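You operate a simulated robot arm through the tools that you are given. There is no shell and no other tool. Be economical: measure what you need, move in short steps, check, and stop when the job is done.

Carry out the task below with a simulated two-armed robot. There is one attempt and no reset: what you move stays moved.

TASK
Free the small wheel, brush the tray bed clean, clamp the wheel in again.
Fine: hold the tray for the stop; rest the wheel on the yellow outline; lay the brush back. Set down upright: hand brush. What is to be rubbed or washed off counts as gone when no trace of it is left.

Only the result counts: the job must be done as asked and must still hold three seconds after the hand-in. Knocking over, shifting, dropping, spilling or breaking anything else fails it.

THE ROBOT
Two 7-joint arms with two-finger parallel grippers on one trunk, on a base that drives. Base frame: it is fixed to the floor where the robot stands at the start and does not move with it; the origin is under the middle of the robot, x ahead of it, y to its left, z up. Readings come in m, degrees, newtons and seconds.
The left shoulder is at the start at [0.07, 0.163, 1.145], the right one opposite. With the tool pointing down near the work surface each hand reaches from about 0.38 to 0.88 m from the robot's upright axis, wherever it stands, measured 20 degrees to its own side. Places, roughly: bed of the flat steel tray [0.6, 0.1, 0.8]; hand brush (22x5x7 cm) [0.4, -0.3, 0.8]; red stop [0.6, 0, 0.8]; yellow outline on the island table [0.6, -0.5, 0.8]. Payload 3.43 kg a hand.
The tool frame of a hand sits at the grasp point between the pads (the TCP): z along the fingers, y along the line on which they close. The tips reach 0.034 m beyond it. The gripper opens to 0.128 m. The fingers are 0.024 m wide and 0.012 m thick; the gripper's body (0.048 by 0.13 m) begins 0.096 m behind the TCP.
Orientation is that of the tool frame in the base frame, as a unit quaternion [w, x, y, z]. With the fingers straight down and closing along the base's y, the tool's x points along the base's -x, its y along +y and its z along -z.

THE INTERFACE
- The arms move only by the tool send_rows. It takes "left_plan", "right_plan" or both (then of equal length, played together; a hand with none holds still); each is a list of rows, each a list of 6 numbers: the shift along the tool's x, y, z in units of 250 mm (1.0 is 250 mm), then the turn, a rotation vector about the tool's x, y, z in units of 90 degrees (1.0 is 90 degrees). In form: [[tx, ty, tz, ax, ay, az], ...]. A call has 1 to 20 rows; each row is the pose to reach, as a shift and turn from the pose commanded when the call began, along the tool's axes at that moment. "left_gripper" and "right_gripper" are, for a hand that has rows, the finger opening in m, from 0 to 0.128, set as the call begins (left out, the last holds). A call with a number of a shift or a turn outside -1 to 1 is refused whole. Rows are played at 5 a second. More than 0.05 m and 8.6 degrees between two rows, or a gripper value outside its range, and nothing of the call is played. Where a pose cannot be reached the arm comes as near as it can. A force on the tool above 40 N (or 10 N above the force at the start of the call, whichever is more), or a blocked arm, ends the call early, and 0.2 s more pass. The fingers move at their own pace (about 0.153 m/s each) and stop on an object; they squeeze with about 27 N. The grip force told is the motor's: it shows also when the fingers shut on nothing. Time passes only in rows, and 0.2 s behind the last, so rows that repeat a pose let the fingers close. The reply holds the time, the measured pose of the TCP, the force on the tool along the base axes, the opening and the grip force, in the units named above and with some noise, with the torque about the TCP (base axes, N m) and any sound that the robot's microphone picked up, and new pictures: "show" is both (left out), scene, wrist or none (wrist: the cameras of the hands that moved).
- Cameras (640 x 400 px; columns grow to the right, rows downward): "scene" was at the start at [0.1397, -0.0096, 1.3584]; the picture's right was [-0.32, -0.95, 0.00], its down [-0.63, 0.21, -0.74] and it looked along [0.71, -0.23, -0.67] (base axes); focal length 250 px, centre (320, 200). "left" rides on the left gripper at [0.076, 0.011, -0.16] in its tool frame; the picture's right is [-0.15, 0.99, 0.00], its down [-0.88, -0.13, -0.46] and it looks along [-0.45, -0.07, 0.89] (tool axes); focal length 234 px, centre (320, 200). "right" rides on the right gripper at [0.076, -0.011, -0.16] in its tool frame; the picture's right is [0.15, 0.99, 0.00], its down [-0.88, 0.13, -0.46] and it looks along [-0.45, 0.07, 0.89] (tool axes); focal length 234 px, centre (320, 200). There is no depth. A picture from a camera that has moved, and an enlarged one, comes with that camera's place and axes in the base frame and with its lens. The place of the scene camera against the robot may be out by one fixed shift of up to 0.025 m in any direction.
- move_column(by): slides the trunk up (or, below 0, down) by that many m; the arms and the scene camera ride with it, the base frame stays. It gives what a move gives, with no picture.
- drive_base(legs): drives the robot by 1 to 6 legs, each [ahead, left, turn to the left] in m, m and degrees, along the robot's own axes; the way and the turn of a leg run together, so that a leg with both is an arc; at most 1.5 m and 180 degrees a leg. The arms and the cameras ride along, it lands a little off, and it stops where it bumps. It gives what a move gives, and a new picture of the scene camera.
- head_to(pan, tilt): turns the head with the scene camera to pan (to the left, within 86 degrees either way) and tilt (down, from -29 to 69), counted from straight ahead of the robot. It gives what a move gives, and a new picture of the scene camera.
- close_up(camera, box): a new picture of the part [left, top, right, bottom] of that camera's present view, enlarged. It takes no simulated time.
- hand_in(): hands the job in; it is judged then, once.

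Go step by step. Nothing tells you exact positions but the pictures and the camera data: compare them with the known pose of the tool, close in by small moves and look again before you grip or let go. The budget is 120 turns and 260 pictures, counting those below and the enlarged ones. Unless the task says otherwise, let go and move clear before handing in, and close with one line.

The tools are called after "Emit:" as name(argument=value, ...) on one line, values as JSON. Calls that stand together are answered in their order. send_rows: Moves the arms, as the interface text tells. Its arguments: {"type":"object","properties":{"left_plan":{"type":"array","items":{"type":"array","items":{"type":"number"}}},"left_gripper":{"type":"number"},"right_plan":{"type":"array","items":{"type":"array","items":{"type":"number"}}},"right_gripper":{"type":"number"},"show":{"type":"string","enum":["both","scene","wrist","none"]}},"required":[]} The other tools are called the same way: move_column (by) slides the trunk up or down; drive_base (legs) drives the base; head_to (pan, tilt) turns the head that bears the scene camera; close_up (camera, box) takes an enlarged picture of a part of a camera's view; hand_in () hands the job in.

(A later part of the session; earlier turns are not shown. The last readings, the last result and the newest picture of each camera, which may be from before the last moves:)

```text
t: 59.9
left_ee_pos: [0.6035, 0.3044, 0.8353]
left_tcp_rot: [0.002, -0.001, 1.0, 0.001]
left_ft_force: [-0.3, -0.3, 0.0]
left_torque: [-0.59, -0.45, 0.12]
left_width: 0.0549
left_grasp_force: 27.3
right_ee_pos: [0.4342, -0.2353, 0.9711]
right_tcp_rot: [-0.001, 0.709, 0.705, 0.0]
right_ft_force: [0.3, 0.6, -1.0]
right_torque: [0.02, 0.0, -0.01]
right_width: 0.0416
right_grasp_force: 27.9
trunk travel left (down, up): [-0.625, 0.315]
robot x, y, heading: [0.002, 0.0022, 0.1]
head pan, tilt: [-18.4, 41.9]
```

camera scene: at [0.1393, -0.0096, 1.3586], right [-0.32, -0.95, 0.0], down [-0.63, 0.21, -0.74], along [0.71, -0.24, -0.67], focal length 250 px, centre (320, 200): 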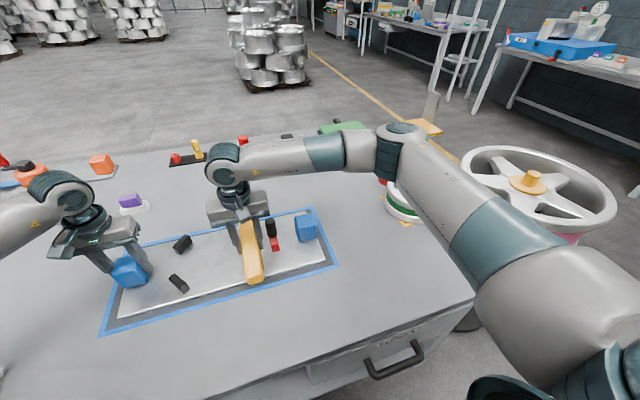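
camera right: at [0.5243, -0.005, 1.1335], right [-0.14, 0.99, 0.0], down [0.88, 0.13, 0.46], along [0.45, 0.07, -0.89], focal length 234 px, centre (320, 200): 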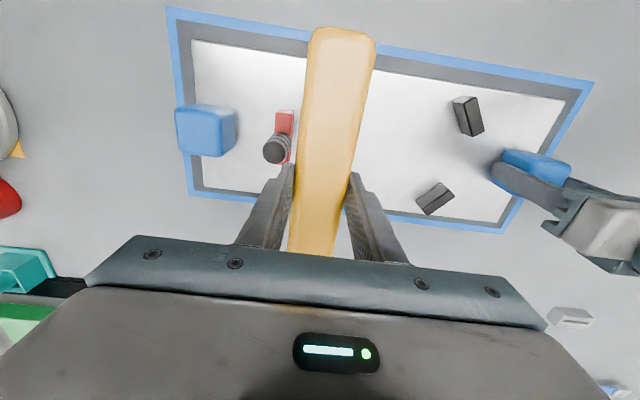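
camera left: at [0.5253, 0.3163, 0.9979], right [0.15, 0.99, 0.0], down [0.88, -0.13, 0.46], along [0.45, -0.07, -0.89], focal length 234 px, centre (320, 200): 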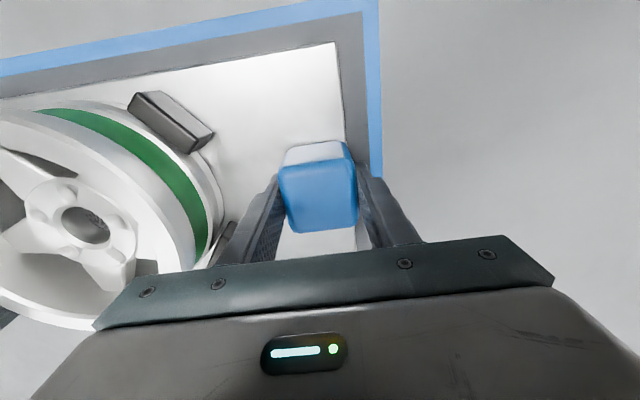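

Emit:
send_rows(right_plan=[[-0.1, -0.06, 0.05, 0, 0, 0.016], [-0.2, -0.12, 0.1, 0, 0, 0.032], [-0.3, -0.18, 0.15, 0, 0, 0.046], [-0.3, -0.18, 0.28, 0, 0, 0.046], [-0.3, -0.18, 0.4, 0, 0, 0.046], [-0.3, -0.18, 0.47, 0, 0, 0.046], [-0.3, -0.18, 0.495, 0, 0, 0.046]])

```text
t: 61.5
left_ee_pos: [0.6023, 0.3039, 0.8353]
left_tcp_rot: [0.002, -0.001, 1.0, 0.001]
left_ft_force: [-0.9, 0.9, 0.1]
left_torque: [-0.91, -0.18, -0.22]
left_width: 0.0549
left_grasp_force: 26.8
right_ee_pos: [0.3908, -0.3085, 0.8471]
right_tcp_rot: [-0.002, 0.733, 0.68, 0.0]
right_ft_force: [0.0, 0.0, -0.7]
right_torque: [0.02, -0.02, 0.01]
right_width: 0.0412
right_grasp_force: 27.1
trunk travel left (down, up): [-0.625, 0.315]
robot x, y, heading: [-0.001, -0.0011, -0.2]
head pan, tilt: [-18.4, 41.9]
camera scene: at [0.1402, -0.0097, 1.3584], right [-0.32, -0.95, 0.0], down [-0.63, 0.21, -0.74], along [0.71, -0.24, -0.67], focal length 250 px, centre (320, 200)
camera right: at [0.3851, -0.2317, 1.0063], right [1.0, 0.07, 0.0], down [0.06, -0.89, 0.45], along [0.03, -0.45, -0.89], focal length 234 px, centre (320, 200)
```

scene: 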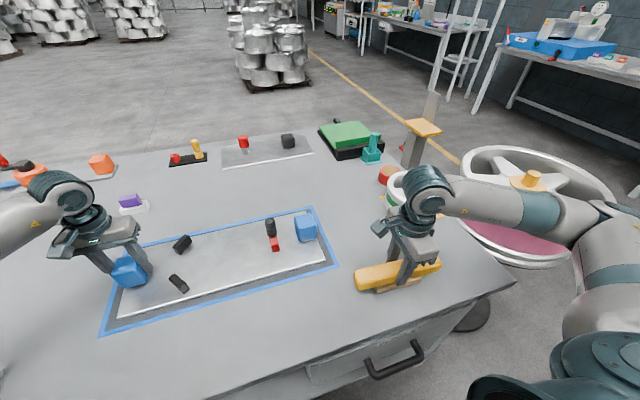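
right: 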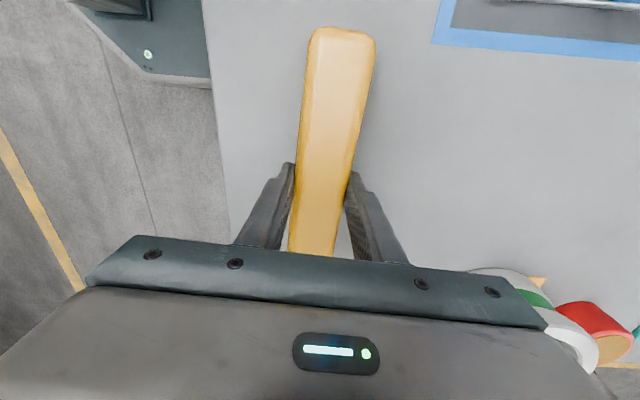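

Emit:
send_rows(right_plan=[[-0.006, -0.006, 0.008, 0, 0, 0], [-0.006, -0.006, 0.016, 0, 0, 0], [-0.006, -0.006, 0.022, 0, 0, 0]], show="none")

```text
t: 62.3
left_ee_pos: [0.6029, 0.3058, 0.8338]
left_tcp_rot: [0.001, -0.001, 1.0, 0.001]
left_ft_force: [-0.7, -0.2, 0.1]
left_torque: [-0.72, -0.16, -0.19]
left_width: 0.0547
left_grasp_force: 27.2
right_ee_pos: [0.3892, -0.3091, 0.8421]
right_tcp_rot: [-0.002, 0.733, 0.68, 0.001]
right_ft_force: [0.8, -0.2, -1.0]
right_torque: [0.02, -0.01, -0.01]
right_width: 0.0415
right_grasp_force: 27.0
trunk travel left (down, up): [-0.625, 0.315]
robot x, y, heading: [0.0037, 0.0008, 0.1]
head pan, tilt: [-18.4, 41.9]
```

Emit:
send_rows(right_plan=[[0, 0, 0.004, 0, 0, 0], [0, 0, 0.008, 0, 0, 0], [0, 0, 0.008, 0, 0, 0]], show="none")

```text
t: 63.1
left_ee_pos: [0.6026, 0.3059, 0.835]
left_tcp_rot: [0.001, -0.002, 1.0, 0.001]
left_ft_force: [0.5, 0.2, -0.5]
left_torque: [-0.28, 0.24, 0.1]
left_width: 0.0551
left_grasp_force: 26.9
right_ee_pos: [0.3888, -0.3085, 0.8404]
right_tcp_rot: [0.001, 0.733, 0.68, 0.002]
right_ft_force: [0.0, 0.4, 10.9]
right_torque: [-0.72, 0.03, 0.03]
right_width: 0.0414
right_grasp_force: 27.3
trunk travel left (down, up): [-0.625, 0.315]
robot x, y, heading: [-0.0002, 0.0004, -0.3]
head pan, tilt: [-18.4, 41.9]
```

The brush rests on the table. I open the hand and rise.

Emit:
send_rows(right_plan=[[0, 0, -0.006, 0, 0, 0], [0, 0, -0.006, 0, 0, 0], [0, 0, -0.006, 0, 0, 0], [0, 0, -0.1, 0, 0, 0], [0, 0, -0.25, 0, 0, 0], [0, 0, -0.42, 0, 0, 0], [0, 0, -0.6, 0, 0, 0], [0, 0, -0.78, 0, 0, 0]], right_gripper=0.09)

```text
t: 64.9
left_ee_pos: [0.6041, 0.3056, 0.8343]
left_tcp_rot: [0.002, -0.001, 1.0, 0.001]
left_ft_force: [0.6, 2.4, 0.1]
left_torque: [-1.08, 0.14, -0.03]
left_width: 0.0549
left_grasp_force: 26.6
right_ee_pos: [0.3904, -0.308, 1.034]
right_tcp_rot: [0.0, 0.734, 0.68, 0.001]
right_ft_force: [-0.7, 1.0, -0.1]
right_torque: [0.02, -0.01, 0.01]
right_width: 0.0897
right_grasp_force: 0.1
trunk travel left (down, up): [-0.625, 0.315]
robot x, y, heading: [-0.0004, 0.0008, -0.1]
head pan, tilt: [-18.4, 41.9]
camera scene: at [0.1399, -0.0092, 1.3584], right [-0.32, -0.95, 0.0], down [-0.63, 0.21, -0.74], along [0.71, -0.24, -0.67], focal length 250 px, centre (320, 200)
camera right: at [0.3841, -0.2309, 1.1939], right [1.0, 0.07, 0.0], down [0.06, -0.89, 0.45], along [0.03, -0.45, -0.89], focal length 234 px, centre (320, 200)
```

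scene: 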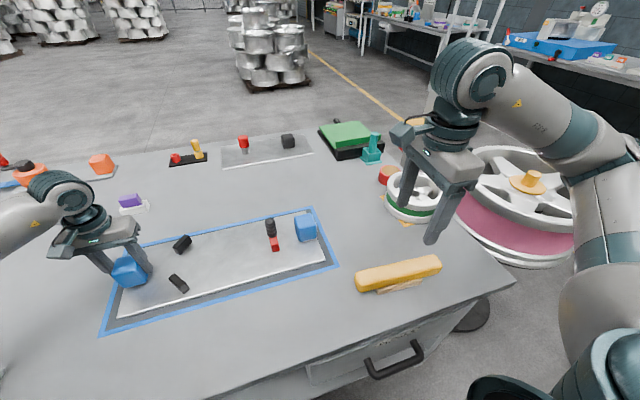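
right: 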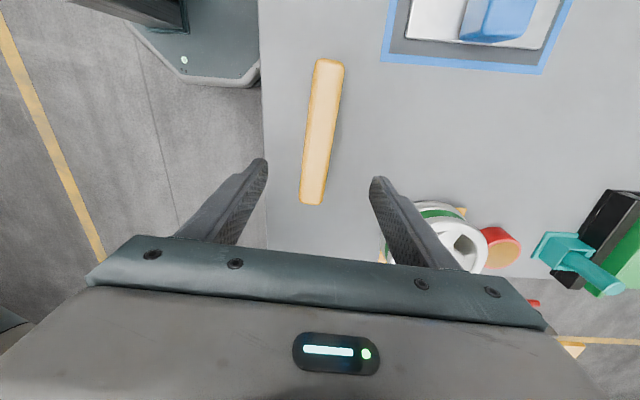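

Brush is back in place. Now I return to the wheel with the gripping pose used before.

Emit:
send_rows(right_plan=[[-0.068, 0.084, 0, 0, 0, -0.0826], [-0.136, 0.168, 0, 0, 0, -0.1653], [-0.204, 0.252, 0, 0, 0, -0.248], [-0.272, 0.336, 0, 0, 0, -0.3305], [-0.34, 0.42, 0, 0, 0, -0.413], [-0.408, 0.504, 0, 0, 0, -0.496], [-0.476, 0.588, 0, 0, 0, -0.578], [-0.544, 0.672, 0, 0, 0, -0.661], [-0.612, 0.756, 0, 0, 0, -0.744], [-0.68, 0.84, 0, 0, 0, -0.826], [-0.748, 0.924, 0, 0, 0, -0.909], [-0.748, 0.924, 0.15, 0, 0, -0.909], [-0.748, 0.924, 0.32, 0, 0, -0.909]], right_gripper=0.0885, show="wrist")

```text
t: 67.7
left_ee_pos: [0.6025, 0.3054, 0.8341]
left_tcp_rot: [0.002, 0.0, 1.0, 0.001]
left_ft_force: [0.0, -0.8, -0.3]
left_torque: [-0.49, -0.16, -0.02]
left_width: 0.055
left_grasp_force: 27.1
right_ee_pos: [0.6077, -0.5137, 0.9524]
right_tcp_rot: [0.0, 0.108, 0.994, 0.003]
right_ft_force: [0.4, -0.6, -0.3]
right_torque: [0.0, 0.03, 0.05]
right_width: 0.0883
right_grasp_force: 0.0
trunk travel left (down, up): [-0.625, 0.315]
robot x, y, heading: [0.0016, 0.0015, 0.2]
head pan, tilt: [-18.4, 41.9]
camera right: at [0.5309, -0.5085, 1.1114], right [0.07, 1.0, 0.0], down [0.89, -0.06, 0.46], along [0.45, -0.03, -0.89], focal length 234 px, centre (320, 200)
```

right: 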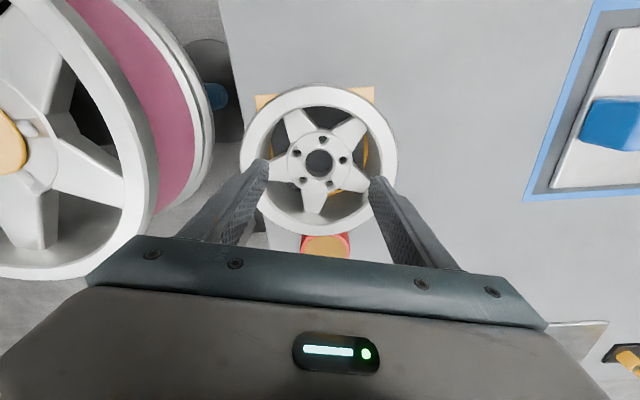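

Emit:
send_rows(right_plan=[[0.004, 0.005, 0.1, 0, 0, 0], [0.004, 0.005, 0.2, 0, 0, 0], [0.004, 0.005, 0.27, 0, 0, 0], [0.004, 0.005, 0.31, 0, 0, 0], [0.004, 0.005, 0.35, 0, 0, 0], [0.004, 0.005, 0.39, 0, 0, 0], [0.004, 0.005, 0.43, 0, 0, 0], [0.004, 0.005, 0.46, 0, 0, 0]], right_gripper=0.0875, show="wrist")

```text
t: 69.5
left_ee_pos: [0.6028, 0.3056, 0.8341]
left_tcp_rot: [0.002, -0.001, 1.0, 0.001]
left_ft_force: [-2.6, 3.2, 1.7]
left_torque: [-1.74, -0.35, -0.49]
left_width: 0.0551
left_grasp_force: 27.1
right_ee_pos: [0.607, -0.5124, 0.847]
right_tcp_rot: [0.006, 0.109, 0.994, 0.001]
right_ft_force: [0.4, 0.3, 0.5]
right_torque: [-0.06, 0.0, 0.04]
right_width: 0.087
right_grasp_force: 0.0
trunk travel left (down, up): [-0.625, 0.315]
robot x, y, heading: [0.0005, -0.0029, -0.1]
head pan, tilt: [-18.4, 41.9]
stopped in row 8 (right hand): the force on the tool passed its limit (the readings are from after the stop); the commanded pose is now the measured one
camera right: at [0.5274, -0.5068, 1.0056], right [0.07, 1.0, 0.0], down [0.88, -0.06, 0.47], along [0.47, -0.03, -0.88], focal length 234 px, centre (320, 200)
```

right: 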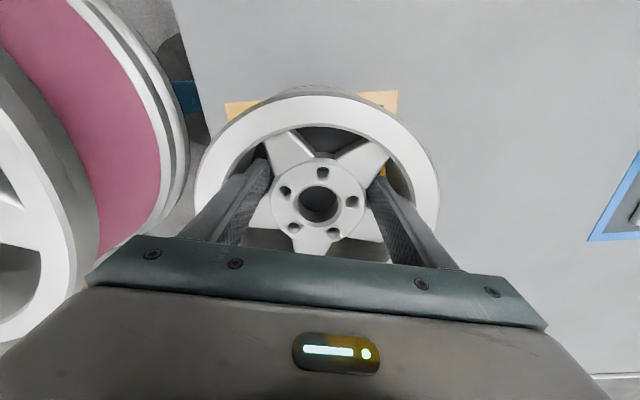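

A light jam 16 mm above the earlier depth. I straighten, narrow a little and go on down.

Emit:
send_rows(right_plan=[[0, 0, -0.02, 0.002, 0.0075, 0], [0, 0, -0.02, 0.002, 0.0075, 0], [-0.003, 0, 0.01, 0.002, 0.0075, 0], [-0.003, 0, 0.03, 0.002, 0.0075, 0], [-0.003, 0, 0.05, 0.002, 0.0075, 0], [-0.003, 0, 0.06, 0.002, 0.0075, 0]], right_gripper=0.0862, show="wrist")

```text
t: 70.9
left_ee_pos: [0.6022, 0.305, 0.8343]
left_tcp_rot: [0.002, 0.0, 1.0, 0.002]
left_ft_force: [0.6, -0.9, 4.1]
left_torque: [-1.36, -0.75, 0.13]
left_width: 0.0551
left_grasp_force: 27.1
right_ee_pos: [0.6073, -0.5148, 0.8313]
right_tcp_rot: [0.0, 0.11, 0.994, 0.0]
right_ft_force: [-2.5, 1.8, 1.2]
right_torque: [0.04, 0.0, 0.11]
right_width: 0.0871
right_grasp_force: 1.1
trunk travel left (down, up): [-0.625, 0.315]
robot x, y, heading: [-0.0004, 0.0002, -0.1]
head pan, tilt: [-18.4, 41.9]
camera right: at [0.5313, -0.5089, 0.991], right [0.07, 1.0, 0.0], down [0.89, -0.07, 0.45], along [0.45, -0.03, -0.89], focal length 234 px, centre (320, 200)
```

right: 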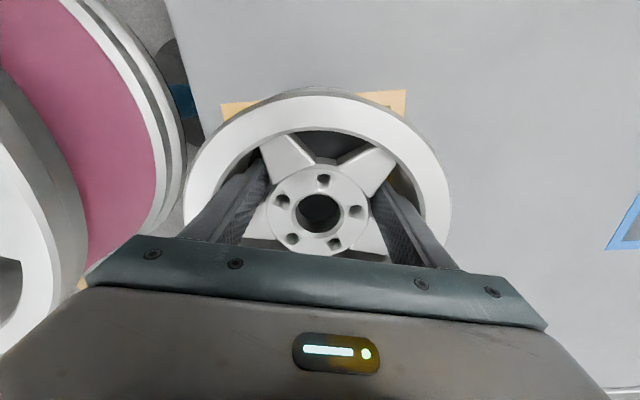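

Full depth again. I close on the hub, then lift.

Emit:
send_rows(right_plan=[[0, 0, 0, 0, 0, 0], [0, 0, 0, 0, 0, 0], [0, 0, 0, 0, 0, 0], [0, 0, 0, 0, 0, 0]], right_gripper=0.03, show="none")

Emit:
send_rows(right_plan=[[0, 0, -0.05, 0, 0, 0], [0, 0, -0.1, 0, 0, 0], [0, 0, -0.2, 0, 0, 0], [0, 0, -0.35, 0, 0, 0], [0, 0, -0.5, 0, 0, 0], [0, 0, -0.55, 0, 0, 0]], show="wrist")

```text
t: 71.9
left_ee_pos: [0.6031, 0.3053, 0.8345]
left_tcp_rot: [0.002, -0.001, 1.0, 0.003]
left_ft_force: [1.7, 0.4, 5.5]
left_torque: [-1.39, -0.66, -0.1]
left_width: 0.0546
left_grasp_force: 26.8
right_ee_pos: [0.6072, -0.5144, 0.831]
right_tcp_rot: [0.0, 0.109, 0.994, 0.0]
right_ft_force: [0.4, 1.6, 0.7]
right_torque: [-0.24, 0.3, -0.07]
right_width: 0.0844
right_grasp_force: 27.3
trunk travel left (down, up): [-0.625, 0.315]
robot x, y, heading: [0.0007, -0.0035, -0.0]
head pan, tilt: [-18.4, 41.9]
```

```text
t: 73.3
left_ee_pos: [0.6027, 0.3049, 0.835]
left_tcp_rot: [0.002, 0.0, 1.0, 0.002]
left_ft_force: [-1.8, 5.6, 9.7]
left_torque: [-1.39, 0.22, -0.26]
left_width: 0.0549
left_grasp_force: 27.1
right_ee_pos: [0.6091, -0.5142, 0.9708]
right_tcp_rot: [0.0, 0.109, 0.994, 0.002]
right_ft_force: [0.6, 0.4, -8.0]
right_torque: [0.05, 0.13, 0.01]
right_width: 0.084
right_grasp_force: 26.8
trunk travel left (down, up): [-0.625, 0.315]
robot x, y, heading: [-0.0019, 0.0005, -0.2]
head pan, tilt: [-18.4, 41.9]
camera right: at [0.5319, -0.5088, 1.1295], right [0.07, 1.0, 0.0], down [0.89, -0.06, 0.46], along [0.45, -0.03, -0.89], focal length 234 px, centre (320, 200)
```

right: 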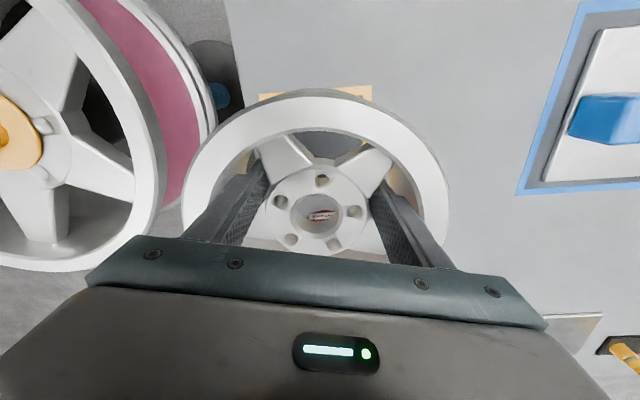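

Lifted again. I carry it back over the tray.

Emit:
send_rows(right_plan=[[0.035, 0.134, 0, 0, 0, 0], [0.07, 0.269, 0, 0, 0, 0], [0.105, 0.403, 0, 0, 0, 0], [0.14, 0.537, 0, 0, 0, 0], [0.175, 0.672, 0, 0, 0, 0], [0.21, 0.806, 0, 0, 0, 0]], show="none")

Emit:
send_rows(right_plan=[[0.035, 0.134, 0, 0, 0, 0], [0.07, 0.269, 0, 0, 0, 0], [0.105, 0.403, 0, 0, 0, 0], [0.14, 0.537, 0, 0, 0, 0], [0.175, 0.672, 0, 0, 0, 0], [0.21, 0.806, 0, 0, 0, 0]], show="none")

Emit:
send_rows(right_plan=[[0.035, 0.134, 0, 0, 0, 0], [0.07, 0.269, 0, 0, 0, 0], [0.105, 0.403, 0, 0, 0, 0], [0.14, 0.537, 0, 0, 0, 0], [0.175, 0.672, 0, 0, 0, 0], [0.21, 0.806, 0, 0, 0, 0]])

```text
t: 74.7
left_ee_pos: [0.6037, 0.3054, 0.8334]
left_tcp_rot: [0.001, -0.001, 1.0, 0.001]
left_ft_force: [-0.5, 1.3, 6.0]
left_torque: [-1.61, 0.19, -0.24]
left_width: 0.0549
left_grasp_force: 27.3
right_ee_pos: [0.6003, -0.3043, 0.9687]
right_tcp_rot: [0.0, 0.11, 0.994, -0.001]
right_ft_force: [1.1, -0.2, -7.7]
right_torque: [0.04, 0.12, 0.01]
right_width: 0.0846
right_grasp_force: 26.7
trunk travel left (down, up): [-0.625, 0.315]
robot x, y, heading: [-0.0033, 0.0007, 0.0]
head pan, tilt: [-18.4, 41.9]
```

```text
t: 76.1
left_ee_pos: [0.6044, 0.3055, 0.833]
left_tcp_rot: [0.001, -0.001, 1.0, 0.002]
left_ft_force: [1.4, -0.1, 3.3]
left_torque: [-1.7, 0.45, -0.39]
left_width: 0.055
left_grasp_force: 26.8
right_ee_pos: [0.5953, -0.0957, 0.9684]
right_tcp_rot: [-0.001, 0.11, 0.994, 0.0]
right_ft_force: [-0.2, 0.7, -7.0]
right_torque: [0.01, 0.14, 0.0]
right_width: 0.0844
right_grasp_force: 27.0
trunk travel left (down, up): [-0.625, 0.315]
robot x, y, heading: [0.0005, 0.0014, -0.3]
head pan, tilt: [-18.4, 41.9]
```

```text
t: 77.5
left_ee_pos: [0.6034, 0.3058, 0.8336]
left_tcp_rot: [0.001, 0.0, 1.0, 0.002]
left_ft_force: [-1.1, 1.3, 2.0]
left_torque: [-1.72, -0.28, -0.12]
left_width: 0.055
left_grasp_force: 26.8
right_ee_pos: [0.5844, 0.1131, 0.9705]
right_tcp_rot: [0.0, 0.11, 0.994, 0.0]
right_ft_force: [-0.2, -0.5, -7.8]
right_torque: [0.03, 0.17, 0.0]
right_width: 0.0843
right_grasp_force: 27.3
trunk travel left (down, up): [-0.625, 0.315]
robot x, y, heading: [-0.0024, -0.0023, 0.1]
head pan, tilt: [-18.4, 41.9]
camera scene: at [0.1403, -0.0086, 1.3585], right [-0.32, -0.95, 0.0], down [-0.63, 0.21, -0.74], along [0.71, -0.24, -0.67], focal length 250 px, centre (320, 200)
camera right: at [0.5088, 0.1183, 1.13], right [0.07, 1.0, 0.0], down [0.89, -0.07, 0.45], along [0.45, -0.03, -0.89], focal length 234 px, centre (320, 200)
```

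scene: 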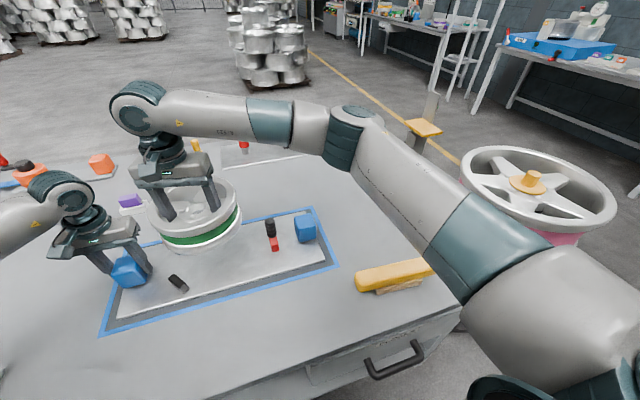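
right: 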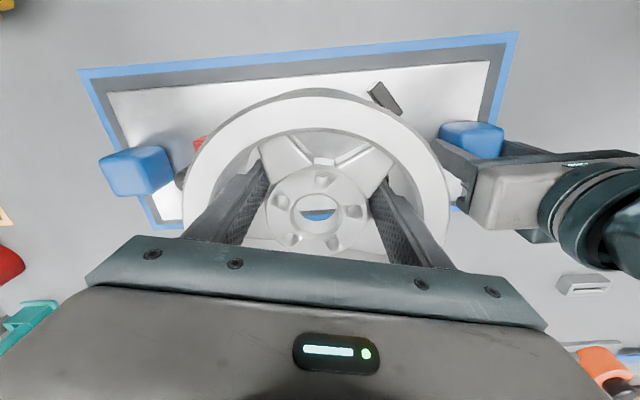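

Emit:
send_rows(right_plan=[[-0.007, -0.011, 0.12, 0, 0, 0], [-0.007, -0.011, 0.24, 0, 0, 0], [-0.007, -0.011, 0.36, 0, 0, 0], [-0.007, -0.011, 0.44, 0, 0, 0], [-0.007, -0.011, 0.49, 0, 0, 0]], show="wrist")

Emit:
close_up(camera="scene", box=[110, 190, 340, 320])

```text
t: 78.7
left_ee_pos: [0.6045, 0.3058, 0.8332]
left_tcp_rot: [0.0, -0.002, 1.0, 0.002]
left_ft_force: [-2.1, 2.2, 2.3]
left_torque: [-1.0, -0.22, -0.03]
left_width: 0.0547
left_grasp_force: 27.3
right_ee_pos: [0.5863, 0.1066, 0.8479]
right_tcp_rot: [-0.001, 0.109, 0.994, 0.0]
right_ft_force: [-0.2, 0.2, -7.5]
right_torque: [0.04, 0.17, 0.02]
right_width: 0.0845
right_grasp_force: 26.9
trunk travel left (down, up): [-0.625, 0.315]
robot x, y, heading: [0.0059, 0.0009, -0.0]
head pan, tilt: [-18.4, 41.9]
camera right: at [0.51, 0.113, 1.0079], right [0.07, 1.0, 0.0], down [0.89, -0.07, 0.46], along [0.45, -0.03, -0.89], focal length 234 px, centre (320, 200)
```

right: 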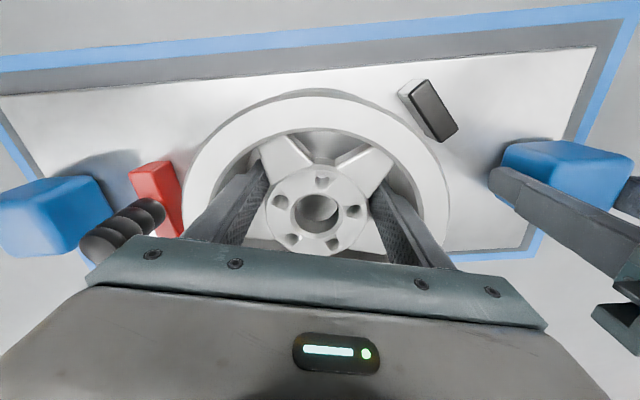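

```text
2.78 times, centred on (225, 255) of scene
camera zoom: at [0.1406, -0.0093, 1.3584], right [-0.32, -0.95, 0.0], down [-0.63, 0.21, -0.74], along [0.71, -0.24, -0.67], focal length 696 px, centre (584, 47)
```

zoom: 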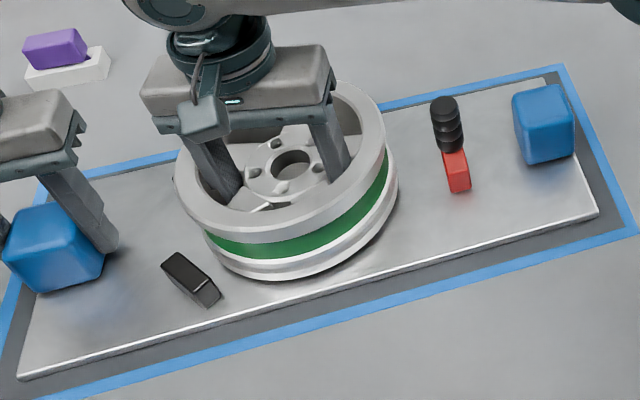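

Emit:
send_rows(right_plan=[[0.005, 0.018, 0, 0, 0, 0], [0.01, 0.036, 0, 0, 0, 0], [0.01, 0.036, 0.012, 0, 0, 0], [0.01, 0.036, 0.02, 0, 0, 0], [0.01, 0.036, 0.027, 0, 0, 0], [0.01, 0.036, 0.03, 0, 0, 0]], show="none")

```text
t: 80.1
left_ee_pos: [0.6028, 0.3072, 0.8333]
left_tcp_rot: [0.001, -0.001, 1.0, 0.003]
left_ft_force: [4.3, 4.2, -2.1]
left_torque: [-1.49, 0.13, 0.18]
left_width: 0.055
left_grasp_force: 27.4
right_ee_pos: [0.5871, 0.118, 0.8413]
right_tcp_rot: [0.001, 0.11, 0.994, 0.002]
right_ft_force: [-0.3, -2.3, 19.0]
right_torque: [-0.31, 0.29, 0.07]
right_width: 0.0844
right_grasp_force: 26.7
trunk travel left (down, up): [-0.625, 0.315]
robot x, y, heading: [-0.0009, -0.002, -0.2]
head pan, tilt: [-18.4, 41.9]
```

The wheel rests on the bed, near the stops. I ease off, open slightly and lift out.

Emit:
send_rows(right_plan=[[0, 0, -0.008, 0, 0, 0], [0, 0, -0.008, 0, 0, 0]], show="none")

Emit:
send_rows(right_plan=[[0, 0, 0, 0, 0, 0], [0, 0, 0, 0, 0, 0], [0, 0, -0.06, 0, 0, 0], [0, 0, -0.14, 0, 0, 0], [0, 0, -0.24, 0, 0, 0], [0, 0, -0.4, 0, 0, 0], [0, 0, -0.56, 0, 0, 0]], right_gripper=0.0882, show="wrist")

Emit:
close_up(camera="scene", box=[110, 190, 340, 320])

```text
t: 80.7
left_ee_pos: [0.6035, 0.3055, 0.8335]
left_tcp_rot: [0.002, -0.001, 1.0, 0.002]
left_ft_force: [0.4, 1.3, -0.4]
left_torque: [-0.96, -0.71, 0.38]
left_width: 0.0551
left_grasp_force: 27.4
right_ee_pos: [0.585, 0.1173, 0.8429]
right_tcp_rot: [0.001, 0.109, 0.994, 0.0]
right_ft_force: [4.0, 1.6, 10.8]
right_torque: [0.63, -0.36, 0.21]
right_width: 0.0841
right_grasp_force: 26.8
trunk travel left (down, up): [-0.625, 0.315]
robot x, y, heading: [0.0035, 0.0027, -0.3]
head pan, tilt: [-18.4, 41.9]
```

```text
t: 82.3
left_ee_pos: [0.6041, 0.3047, 0.8345]
left_tcp_rot: [0.001, -0.001, 1.0, 0.003]
left_ft_force: [-1.4, 2.0, -0.4]
left_torque: [-1.33, 0.26, -0.12]
left_width: 0.0549
left_grasp_force: 27.1
right_ee_pos: [0.5888, 0.1184, 0.9814]
right_tcp_rot: [-0.001, 0.11, 0.994, 0.0]
right_ft_force: [-0.2, -0.4, -0.3]
right_torque: [-0.02, -0.02, -0.03]
right_width: 0.0884
right_grasp_force: 0.0
trunk travel left (down, up): [-0.625, 0.315]
robot x, y, heading: [-0.001, -0.0036, 0.0]
head pan, tilt: [-18.4, 41.9]
camera right: at [0.5111, 0.1239, 1.1401], right [0.07, 1.0, 0.0], down [0.89, -0.07, 0.46], along [0.45, -0.03, -0.89], focal length 234 px, centre (320, 200)
```

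right: 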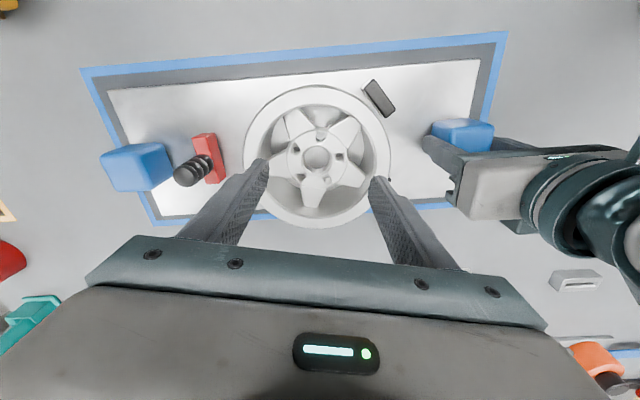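

```text
2.78 times, centred on (225, 255) of scene
camera zoom: at [0.14, -0.0092, 1.3584], right [-0.32, -0.95, 0.0], down [-0.63, 0.21, -0.74], along [0.71, -0.24, -0.67], focal length 696 px, centre (584, 47)
```

zoom: 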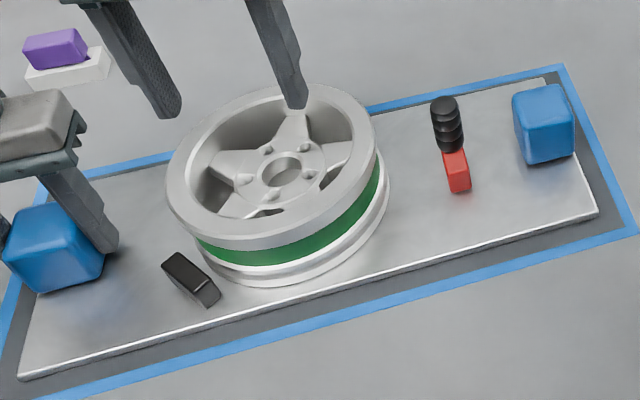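

The wheel sits in its nest. Now the right hand goes back to the knob, fingers across x.

Emit:
send_rows(right_plan=[[-0.019, -0.065, 0, 0, 0, 0.086], [-0.038, -0.13, 0, 0, 0, 0.172], [-0.058, -0.195, 0, 0, 0, 0.258], [-0.077, -0.26, 0, 0, 0, 0.344], [-0.096, -0.325, 0, 0, 0, 0.43], [-0.115, -0.39, 0, 0, 0, 0.516], [-0.134, -0.455, 0, 0, 0, 0.602], [-0.154, -0.52, 0, 0, 0, 0.688], [-0.173, -0.585, 0, 0, 0, 0.774], [-0.192, -0.65, 0, 0, 0, 0.86], [-0.192, -0.65, 0.15, 0, 0, 0.86]], right_gripper=0.1, show="wrist")

```text
t: 84.7
left_ee_pos: [0.6035, 0.3048, 0.8338]
left_tcp_rot: [0.0, 0.0, 1.0, 0.002]
left_ft_force: [2.0, 0.9, 0.4]
left_torque: [-0.79, 0.37, -0.22]
left_width: 0.0552
left_grasp_force: 27.1
right_ee_pos: [0.5988, -0.0507, 0.9438]
right_tcp_rot: [0.0, 0.707, 0.707, 0.0]
right_ft_force: [-0.5, -0.8, 0.2]
right_torque: [0.01, -0.01, -0.03]
right_width: 0.0997
right_grasp_force: 0.1
trunk travel left (down, up): [-0.625, 0.315]
robot x, y, heading: [0.0012, 0.0046, -0.2]
head pan, tilt: [-18.4, 41.9]
camera right: at [0.5881, 0.0239, 1.1033], right [0.99, 0.15, 0.0], down [0.13, -0.88, 0.45], along [0.07, -0.45, -0.89], focal length 234 px, centre (320, 200)
```

right: 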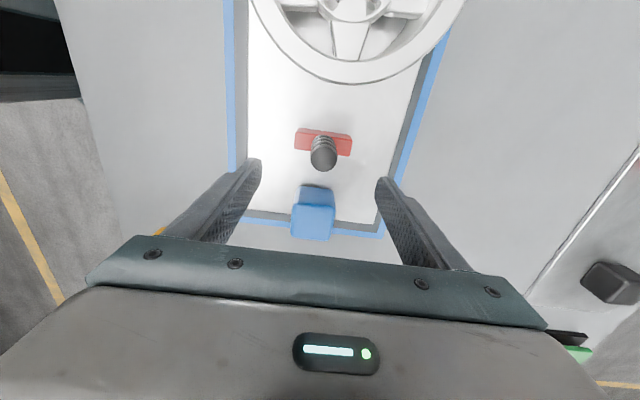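

Emit:
send_rows(right_plan=[[0.01, 0.004, 0.11, 0, 0, 0], [0.01, 0.004, 0.22, 0, 0, 0], [0.01, 0.004, 0.317, 0, 0, 0]], show="none")

Emit:
send_rows(right_plan=[[0, 0, 0, 0, 0, 0], [0, 0, 0, 0, 0, 0], [0, 0, 0, 0, 0, 0]], right_gripper=0.005, show="wrist")

```text
t: 85.5
left_ee_pos: [0.6029, 0.3061, 0.8335]
left_tcp_rot: [0.0, -0.001, 1.0, 0.001]
left_ft_force: [-0.4, 0.1, 0.1]
left_torque: [-0.97, -0.03, -0.06]
left_width: 0.055
left_grasp_force: 26.9
right_ee_pos: [0.6, -0.048, 0.8636]
right_tcp_rot: [0.001, 0.707, 0.707, 0.0]
right_ft_force: [-0.1, -0.1, 1.6]
right_torque: [0.01, -0.01, 0.01]
right_width: 0.1002
right_grasp_force: 0.0
trunk travel left (down, up): [-0.625, 0.315]
robot x, y, heading: [-0.0, -0.0012, -0.3]
head pan, tilt: [-18.4, 41.9]
```

```text
t: 86.3
left_ee_pos: [0.6037, 0.3051, 0.8334]
left_tcp_rot: [0.002, -0.001, 1.0, 0.002]
left_ft_force: [-4.1, -0.3, -0.9]
left_torque: [-1.11, -0.19, -0.55]
left_width: 0.0549
left_grasp_force: 27.2
right_ee_pos: [0.6014, -0.0483, 0.8651]
right_tcp_rot: [0.0, 0.707, 0.707, 0.0]
right_ft_force: [6.3, 0.8, 0.0]
right_torque: [-0.25, -0.21, -0.18]
right_width: 0.0278
right_grasp_force: 27.3
trunk travel left (down, up): [-0.625, 0.315]
robot x, y, heading: [-0.0018, -0.0025, -0.1]
head pan, tilt: [-18.4, 41.9]
camera right: at [0.5898, 0.0269, 1.0235], right [0.99, 0.15, 0.0], down [0.13, -0.88, 0.46], along [0.07, -0.45, -0.89], focal length 234 px, centre (320, 200)
```

right: 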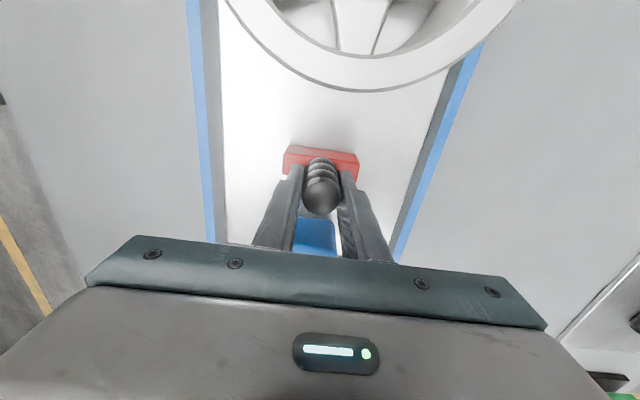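

Gripped again. I push the stop toward the wheel (left hand still holds the tray).

Emit:
send_rows(right_plan=[[0.035, 0, 0, 0, 0, 0], [0.07, 0, 0, 0, 0, 0], [0.105, 0, 0, 0, 0, 0], [0.14, 0, 0, 0, 0, 0], [0.17, 0, 0, 0, 0, 0], [0.19, 0, 0, 0, 0, 0]], show="wrist")

```text
t: 87.7
left_ee_pos: [0.6025, 0.3066, 0.8332]
left_tcp_rot: [0.002, -0.001, 1.0, 0.003]
left_ft_force: [-2.8, 17.7, 3.4]
left_torque: [-0.68, 0.57, -0.84]
left_width: 0.0546
left_grasp_force: 27.4
right_ee_pos: [0.6006, -0.0001, 0.8634]
right_tcp_rot: [0.0, 0.708, 0.706, 0.0]
right_ft_force: [5.1, -12.8, -0.3]
right_torque: [-0.27, -0.2, -0.12]
right_width: 0.0279
right_grasp_force: 27.6
trunk travel left (down, up): [-0.625, 0.315]
robot x, y, heading: [0.0012, -0.0018, 0.2]
head pan, tilt: [-18.4, 41.9]
camera right: at [0.588, 0.0751, 1.0237], right [0.99, 0.15, 0.0], down [0.13, -0.88, 0.46], along [0.07, -0.45, -0.89], focal length 234 px, centre (320, 200)
```

right: 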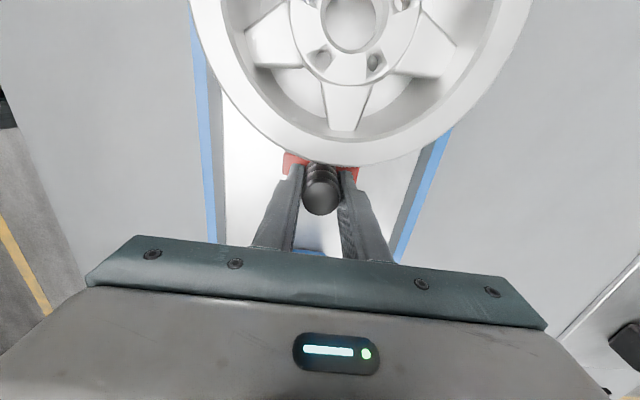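

Emit:
send_rows(right_plan=[[0.008, 0, 0, 0, 0, 0], [0.016, 0, 0, 0, 0, 0], [0.024, 0, 0, 0, 0, 0], [0.032, 0, 0, 0, 0, 0]], show="none")

```text
t: 88.7
left_ee_pos: [0.6029, 0.3063, 0.8332]
left_tcp_rot: [0.002, -0.002, 1.0, 0.002]
left_ft_force: [-3.7, 19.1, 3.7]
left_torque: [-0.74, 0.15, -0.71]
left_width: 0.0549
left_grasp_force: 26.7
right_ee_pos: [0.5995, 0.0053, 0.8647]
right_tcp_rot: [-0.001, 0.707, 0.707, -0.001]
right_ft_force: [4.5, -14.5, 0.0]
right_torque: [0.24, -0.15, -0.03]
right_width: 0.0276
right_grasp_force: 26.7
trunk travel left (down, up): [-0.625, 0.315]
robot x, y, heading: [0.0002, 0.0004, 0.1]
head pan, tilt: [-18.4, 41.9]
```

Emit:
send_rows(right_plan=[[0.006, 0, 0, 0, 0, 0], [0.012, 0, 0, 0, 0, 0], [0.018, 0, 0, 0, 0, 0], [0.024, 0, 0, 0, 0, 0], [0.03, 0, 0, 0, 0, 0]], show="wrist")

```text
t: 89.9
left_ee_pos: [0.6026, 0.3053, 0.8336]
left_tcp_rot: [0.0, -0.001, 1.0, 0.003]
left_ft_force: [-1.5, 19.3, 0.8]
left_torque: [-0.94, 0.16, -0.63]
left_width: 0.055
left_grasp_force: 27.2
right_ee_pos: [0.5993, 0.013, 0.864]
right_tcp_rot: [-0.001, 0.707, 0.707, -0.001]
right_ft_force: [2.4, -16.8, 0.0]
right_torque: [-0.01, -0.2, -0.01]
right_width: 0.0276
right_grasp_force: 27.3
trunk travel left (down, up): [-0.625, 0.315]
robot x, y, heading: [-0.0059, 0.0012, -0.2]
head pan, tilt: [-18.4, 41.9]
camera right: at [0.5876, 0.0895, 1.0238], right [0.99, 0.15, 0.0], down [0.13, -0.88, 0.46], along [0.07, -0.45, -0.89], focal length 234 px, centre (320, 200)
```

right: 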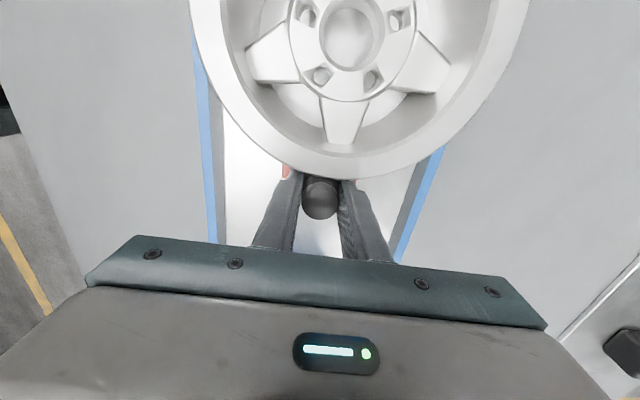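

Emit:
close_up(camera="scene", box=[110, 190, 340, 320])

Emit:
close_up(camera="right", box=[240, 120, 400, 230])

Emit:
close_up(camera="left", box=[0, 20, 400, 270])

```text
2.78 times, centred on (225, 255) of scene
camera zoom: at [0.1403, -0.0095, 1.3584], right [-0.32, -0.95, 0.0], down [-0.63, 0.21, -0.74], along [0.71, -0.24, -0.67], focal length 696 px, centre (584, 47)
```

zoom: 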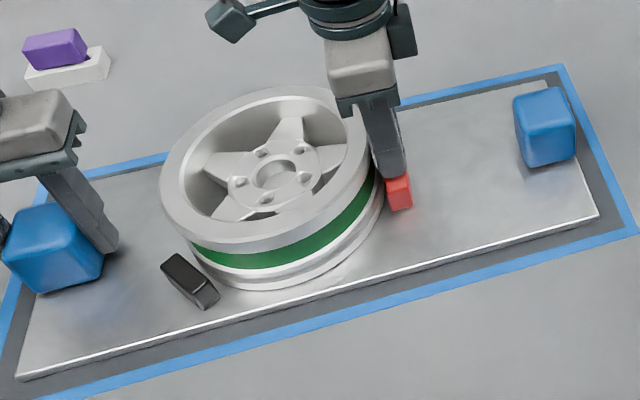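

```text
3.64 times, centred on (320, 175) of right
camera zoom: at [0.5876, 0.0895, 1.0238], right [0.99, 0.15, 0.0], down [0.13, -0.88, 0.46], along [0.07, -0.45, -0.89], focal length 852 px, centre (320, 291)
```

zoom: 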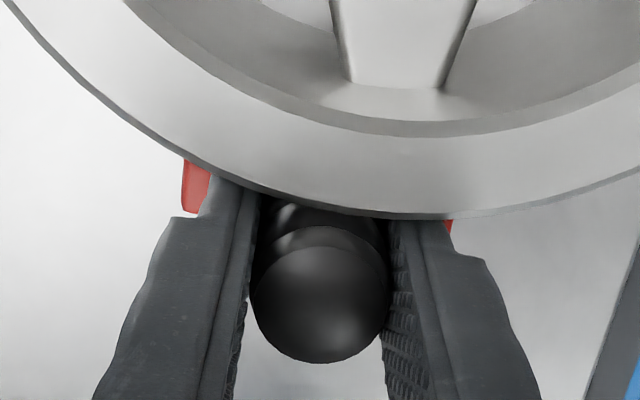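

```text
1.60 times, centred on (200, 145) of left
camera zoom: at [0.5277, 0.3159, 0.9934], right [0.14, 0.99, 0.0], down [0.88, -0.13, 0.46], along [0.45, -0.06, -0.89], focal length 375 px, centre (512, 288)
```

zoom: 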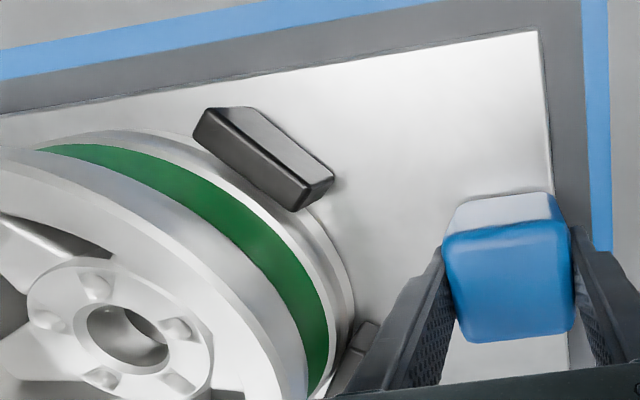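

The force is still only the sliding friction, so it is not tight yet. I push on in small steps.

Emit:
send_rows(right_plan=[[0.006, 0, 0, 0, 0, 0], [0.012, 0, 0, 0, 0, 0], [0.012, 0, 0, 0, 0, 0]], show="none")

Emit:
close_up(camera="left", box=[0, 20, 400, 270])

```text
t: 90.7
left_ee_pos: [0.6034, 0.3059, 0.8328]
left_tcp_rot: [0.001, -0.001, 1.0, 0.002]
left_ft_force: [0.3, 18.6, 0.7]
left_torque: [-0.88, 0.29, -0.66]
left_width: 0.055
left_grasp_force: 27.2
right_ee_pos: [0.5984, 0.0161, 0.8639]
right_tcp_rot: [-0.001, 0.707, 0.707, -0.001]
right_ft_force: [-2.0, -17.9, 1.2]
right_torque: [0.03, -0.16, 0.02]
right_width: 0.0278
right_grasp_force: 27.1
trunk travel left (down, up): [-0.625, 0.315]
robot x, y, heading: [0.0011, -0.002, -0.2]
head pan, tilt: [-18.4, 41.9]
```

```text
1.60 times, centred on (200, 145) of left
camera zoom: at [0.5276, 0.3158, 0.9933], right [0.14, 0.99, 0.01], down [0.88, -0.13, 0.46], along [0.45, -0.06, -0.89], focal length 375 px, centre (512, 288)
```

zoom: 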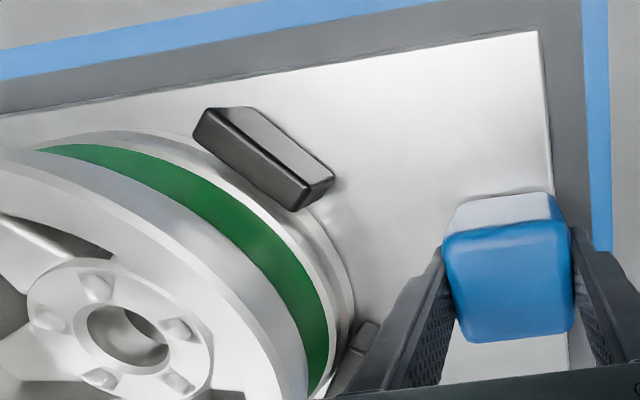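

Emit:
close_up(camera="right", box=[240, 120, 400, 230])

Emit:
close_up(camera="scene", box=[210, 200, 290, 280])

```text
3.64 times, centred on (320, 175) of right
camera zoom: at [0.5876, 0.0921, 1.0239], right [0.99, 0.15, 0.0], down [0.13, -0.88, 0.46], along [0.07, -0.45, -0.89], focal length 852 px, centre (320, 291)
```

zoom: 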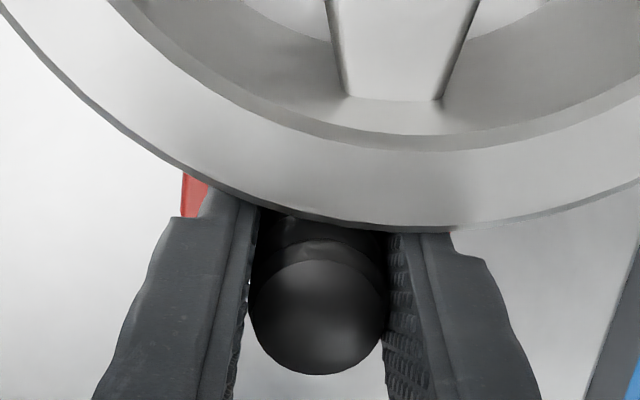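

```text
5.00 times, centred on (250, 240) of scene
camera zoom: at [0.14, -0.0095, 1.3585], right [-0.32, -0.95, 0.0], down [-0.63, 0.21, -0.74], along [0.71, -0.24, -0.67], focal length 1251 px, centre (670, 0)
```

zoom: 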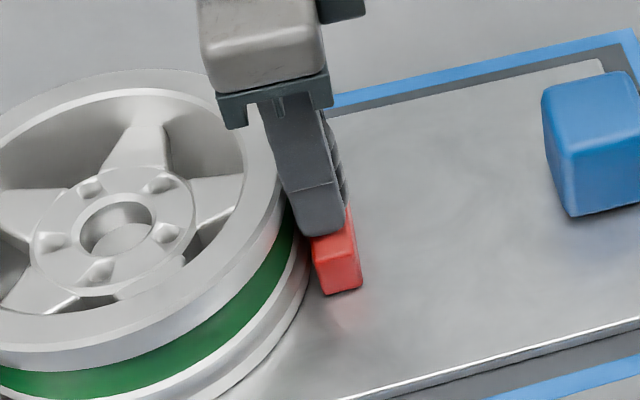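

The fingers have begun to slip forward on the knob, so the stop meets the wheel. To seat it properly I let go, go behind the stop with closed fingers and push the block itself.

Emit:
send_rows(right_plan=[[0, 0, 0, 0, 0, 0], [-0.02, 0, 0, 0, 0, 0], [-0.02, 0, -0.12, 0, 0, 0], [-0.02, 0, -0.26, 0, 0, 0], [-0.1, 0, -0.3, 0, 0, 0], [-0.21, 0, -0.3, 0, 0, 0]], right_gripper=0.07, show="wrist")

Emit:
close_up(camera="scene", box=[210, 200, 290, 280])

```text
t: 92.1
left_ee_pos: [0.6027, 0.3054, 0.8326]
left_tcp_rot: [0.001, -0.001, 1.0, 0.002]
left_ft_force: [-1.4, -5.4, -0.4]
left_torque: [-0.53, 0.05, -0.31]
left_width: 0.055
left_grasp_force: 26.4
right_ee_pos: [0.601, -0.0376, 0.9409]
right_tcp_rot: [-0.001, 0.706, 0.708, 0.001]
right_ft_force: [-0.3, -0.2, 0.6]
right_torque: [-0.01, 0.03, -0.02]
right_width: 0.07
right_grasp_force: 0.2
trunk travel left (down, up): [-0.625, 0.315]
robot x, y, heading: [0.007, 0.0005, -0.3]
head pan, tilt: [-18.4, 41.9]
camera right: at [0.5903, 0.0385, 1.1008], right [0.99, 0.15, 0.0], down [0.13, -0.88, 0.45], along [0.07, -0.45, -0.89], focal length 234 px, centre (320, 200)
```

right: 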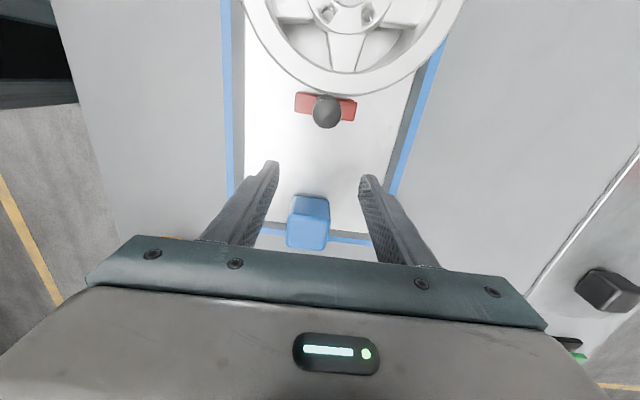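

```text
5.00 times, centred on (250, 240) of scene
camera zoom: at [0.1403, -0.0107, 1.3584], right [-0.32, -0.95, 0.0], down [-0.63, 0.21, -0.74], along [0.71, -0.24, -0.67], focal length 1251 px, centre (670, 0)
```

zoom: 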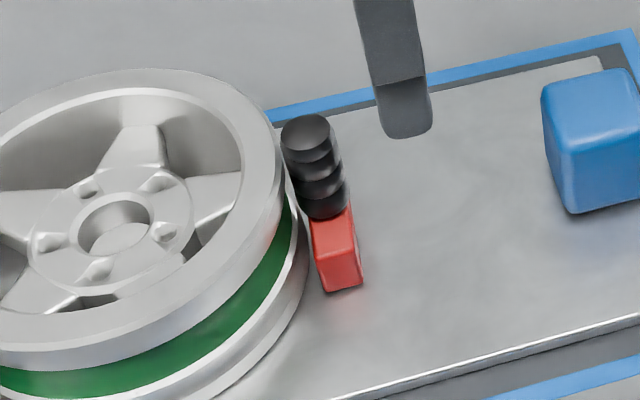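

Emit:
send_rows(right_plan=[[0, 0, 0, 0, 0, 0], [0, 0, 0.14, 0, 0, 0], [0, 0, 0.28, 0, 0, 0], [0, 0, 0.41, 0, 0, 0], [0.03, 0, 0.41, 0, 0, 0], [0.05, 0, 0.41, 0, 0, 0], [0.07, 0, 0.41, 0, 0, 0]], right_gripper=0.0, show="wrist")

```text
t: 93.7
left_ee_pos: [0.6035, 0.3055, 0.8339]
left_tcp_rot: [0.001, -0.001, 1.0, 0.003]
left_ft_force: [-1.3, -1.6, 0.0]
left_torque: [-1.06, 0.29, -0.35]
left_width: 0.0548
left_grasp_force: 26.7
right_ee_pos: [0.5993, -0.0172, 0.8381]
right_tcp_rot: [0.0, 0.706, 0.708, 0.0]
right_ft_force: [0.1, 0.0, 0.6]
right_torque: [-0.04, -0.02, 0.01]
right_width: 0.0
right_grasp_force: 27.1
trunk travel left (down, up): [-0.625, 0.315]
robot x, y, heading: [0.0019, 0.0005, -0.3]
head pan, tilt: [-18.4, 41.9]
camera right: at [0.5877, 0.0581, 0.9976], right [0.99, 0.15, 0.0], down [0.13, -0.88, 0.45], along [0.07, -0.45, -0.89], focal length 234 px, centre (320, 200)
```

right: 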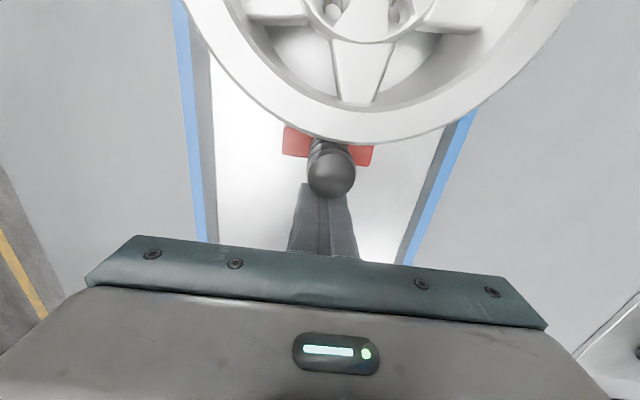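

Emit:
send_rows(right_plan=[[0.01, 0, 0, 0, 0, 0], [0.02, 0, 0, 0, 0, 0], [0.03, 0, 0, 0, 0, 0], [0.04, 0, 0, 0, 0, 0], [0.05, 0, 0, 0, 0, 0]], show="none")

```text
t: 94.9
left_ee_pos: [0.6018, 0.3088, 0.8342]
left_tcp_rot: [0.001, -0.003, 1.0, 0.005]
left_ft_force: [-0.2, 28.9, -0.5]
left_torque: [-1.38, -0.24, -0.44]
left_width: 0.0554
left_grasp_force: 27.6
right_ee_pos: [0.6, -0.0096, 0.836]
right_tcp_rot: [0.001, 0.709, 0.706, -0.001]
right_ft_force: [-1.2, -34.8, 7.9]
right_torque: [1.32, -0.03, -0.12]
right_width: 0.0
right_grasp_force: 27.0
trunk travel left (down, up): [-0.625, 0.315]
robot x, y, heading: [0.0029, -0.0017, 0.1]
head pan, tilt: [-18.4, 41.9]
```

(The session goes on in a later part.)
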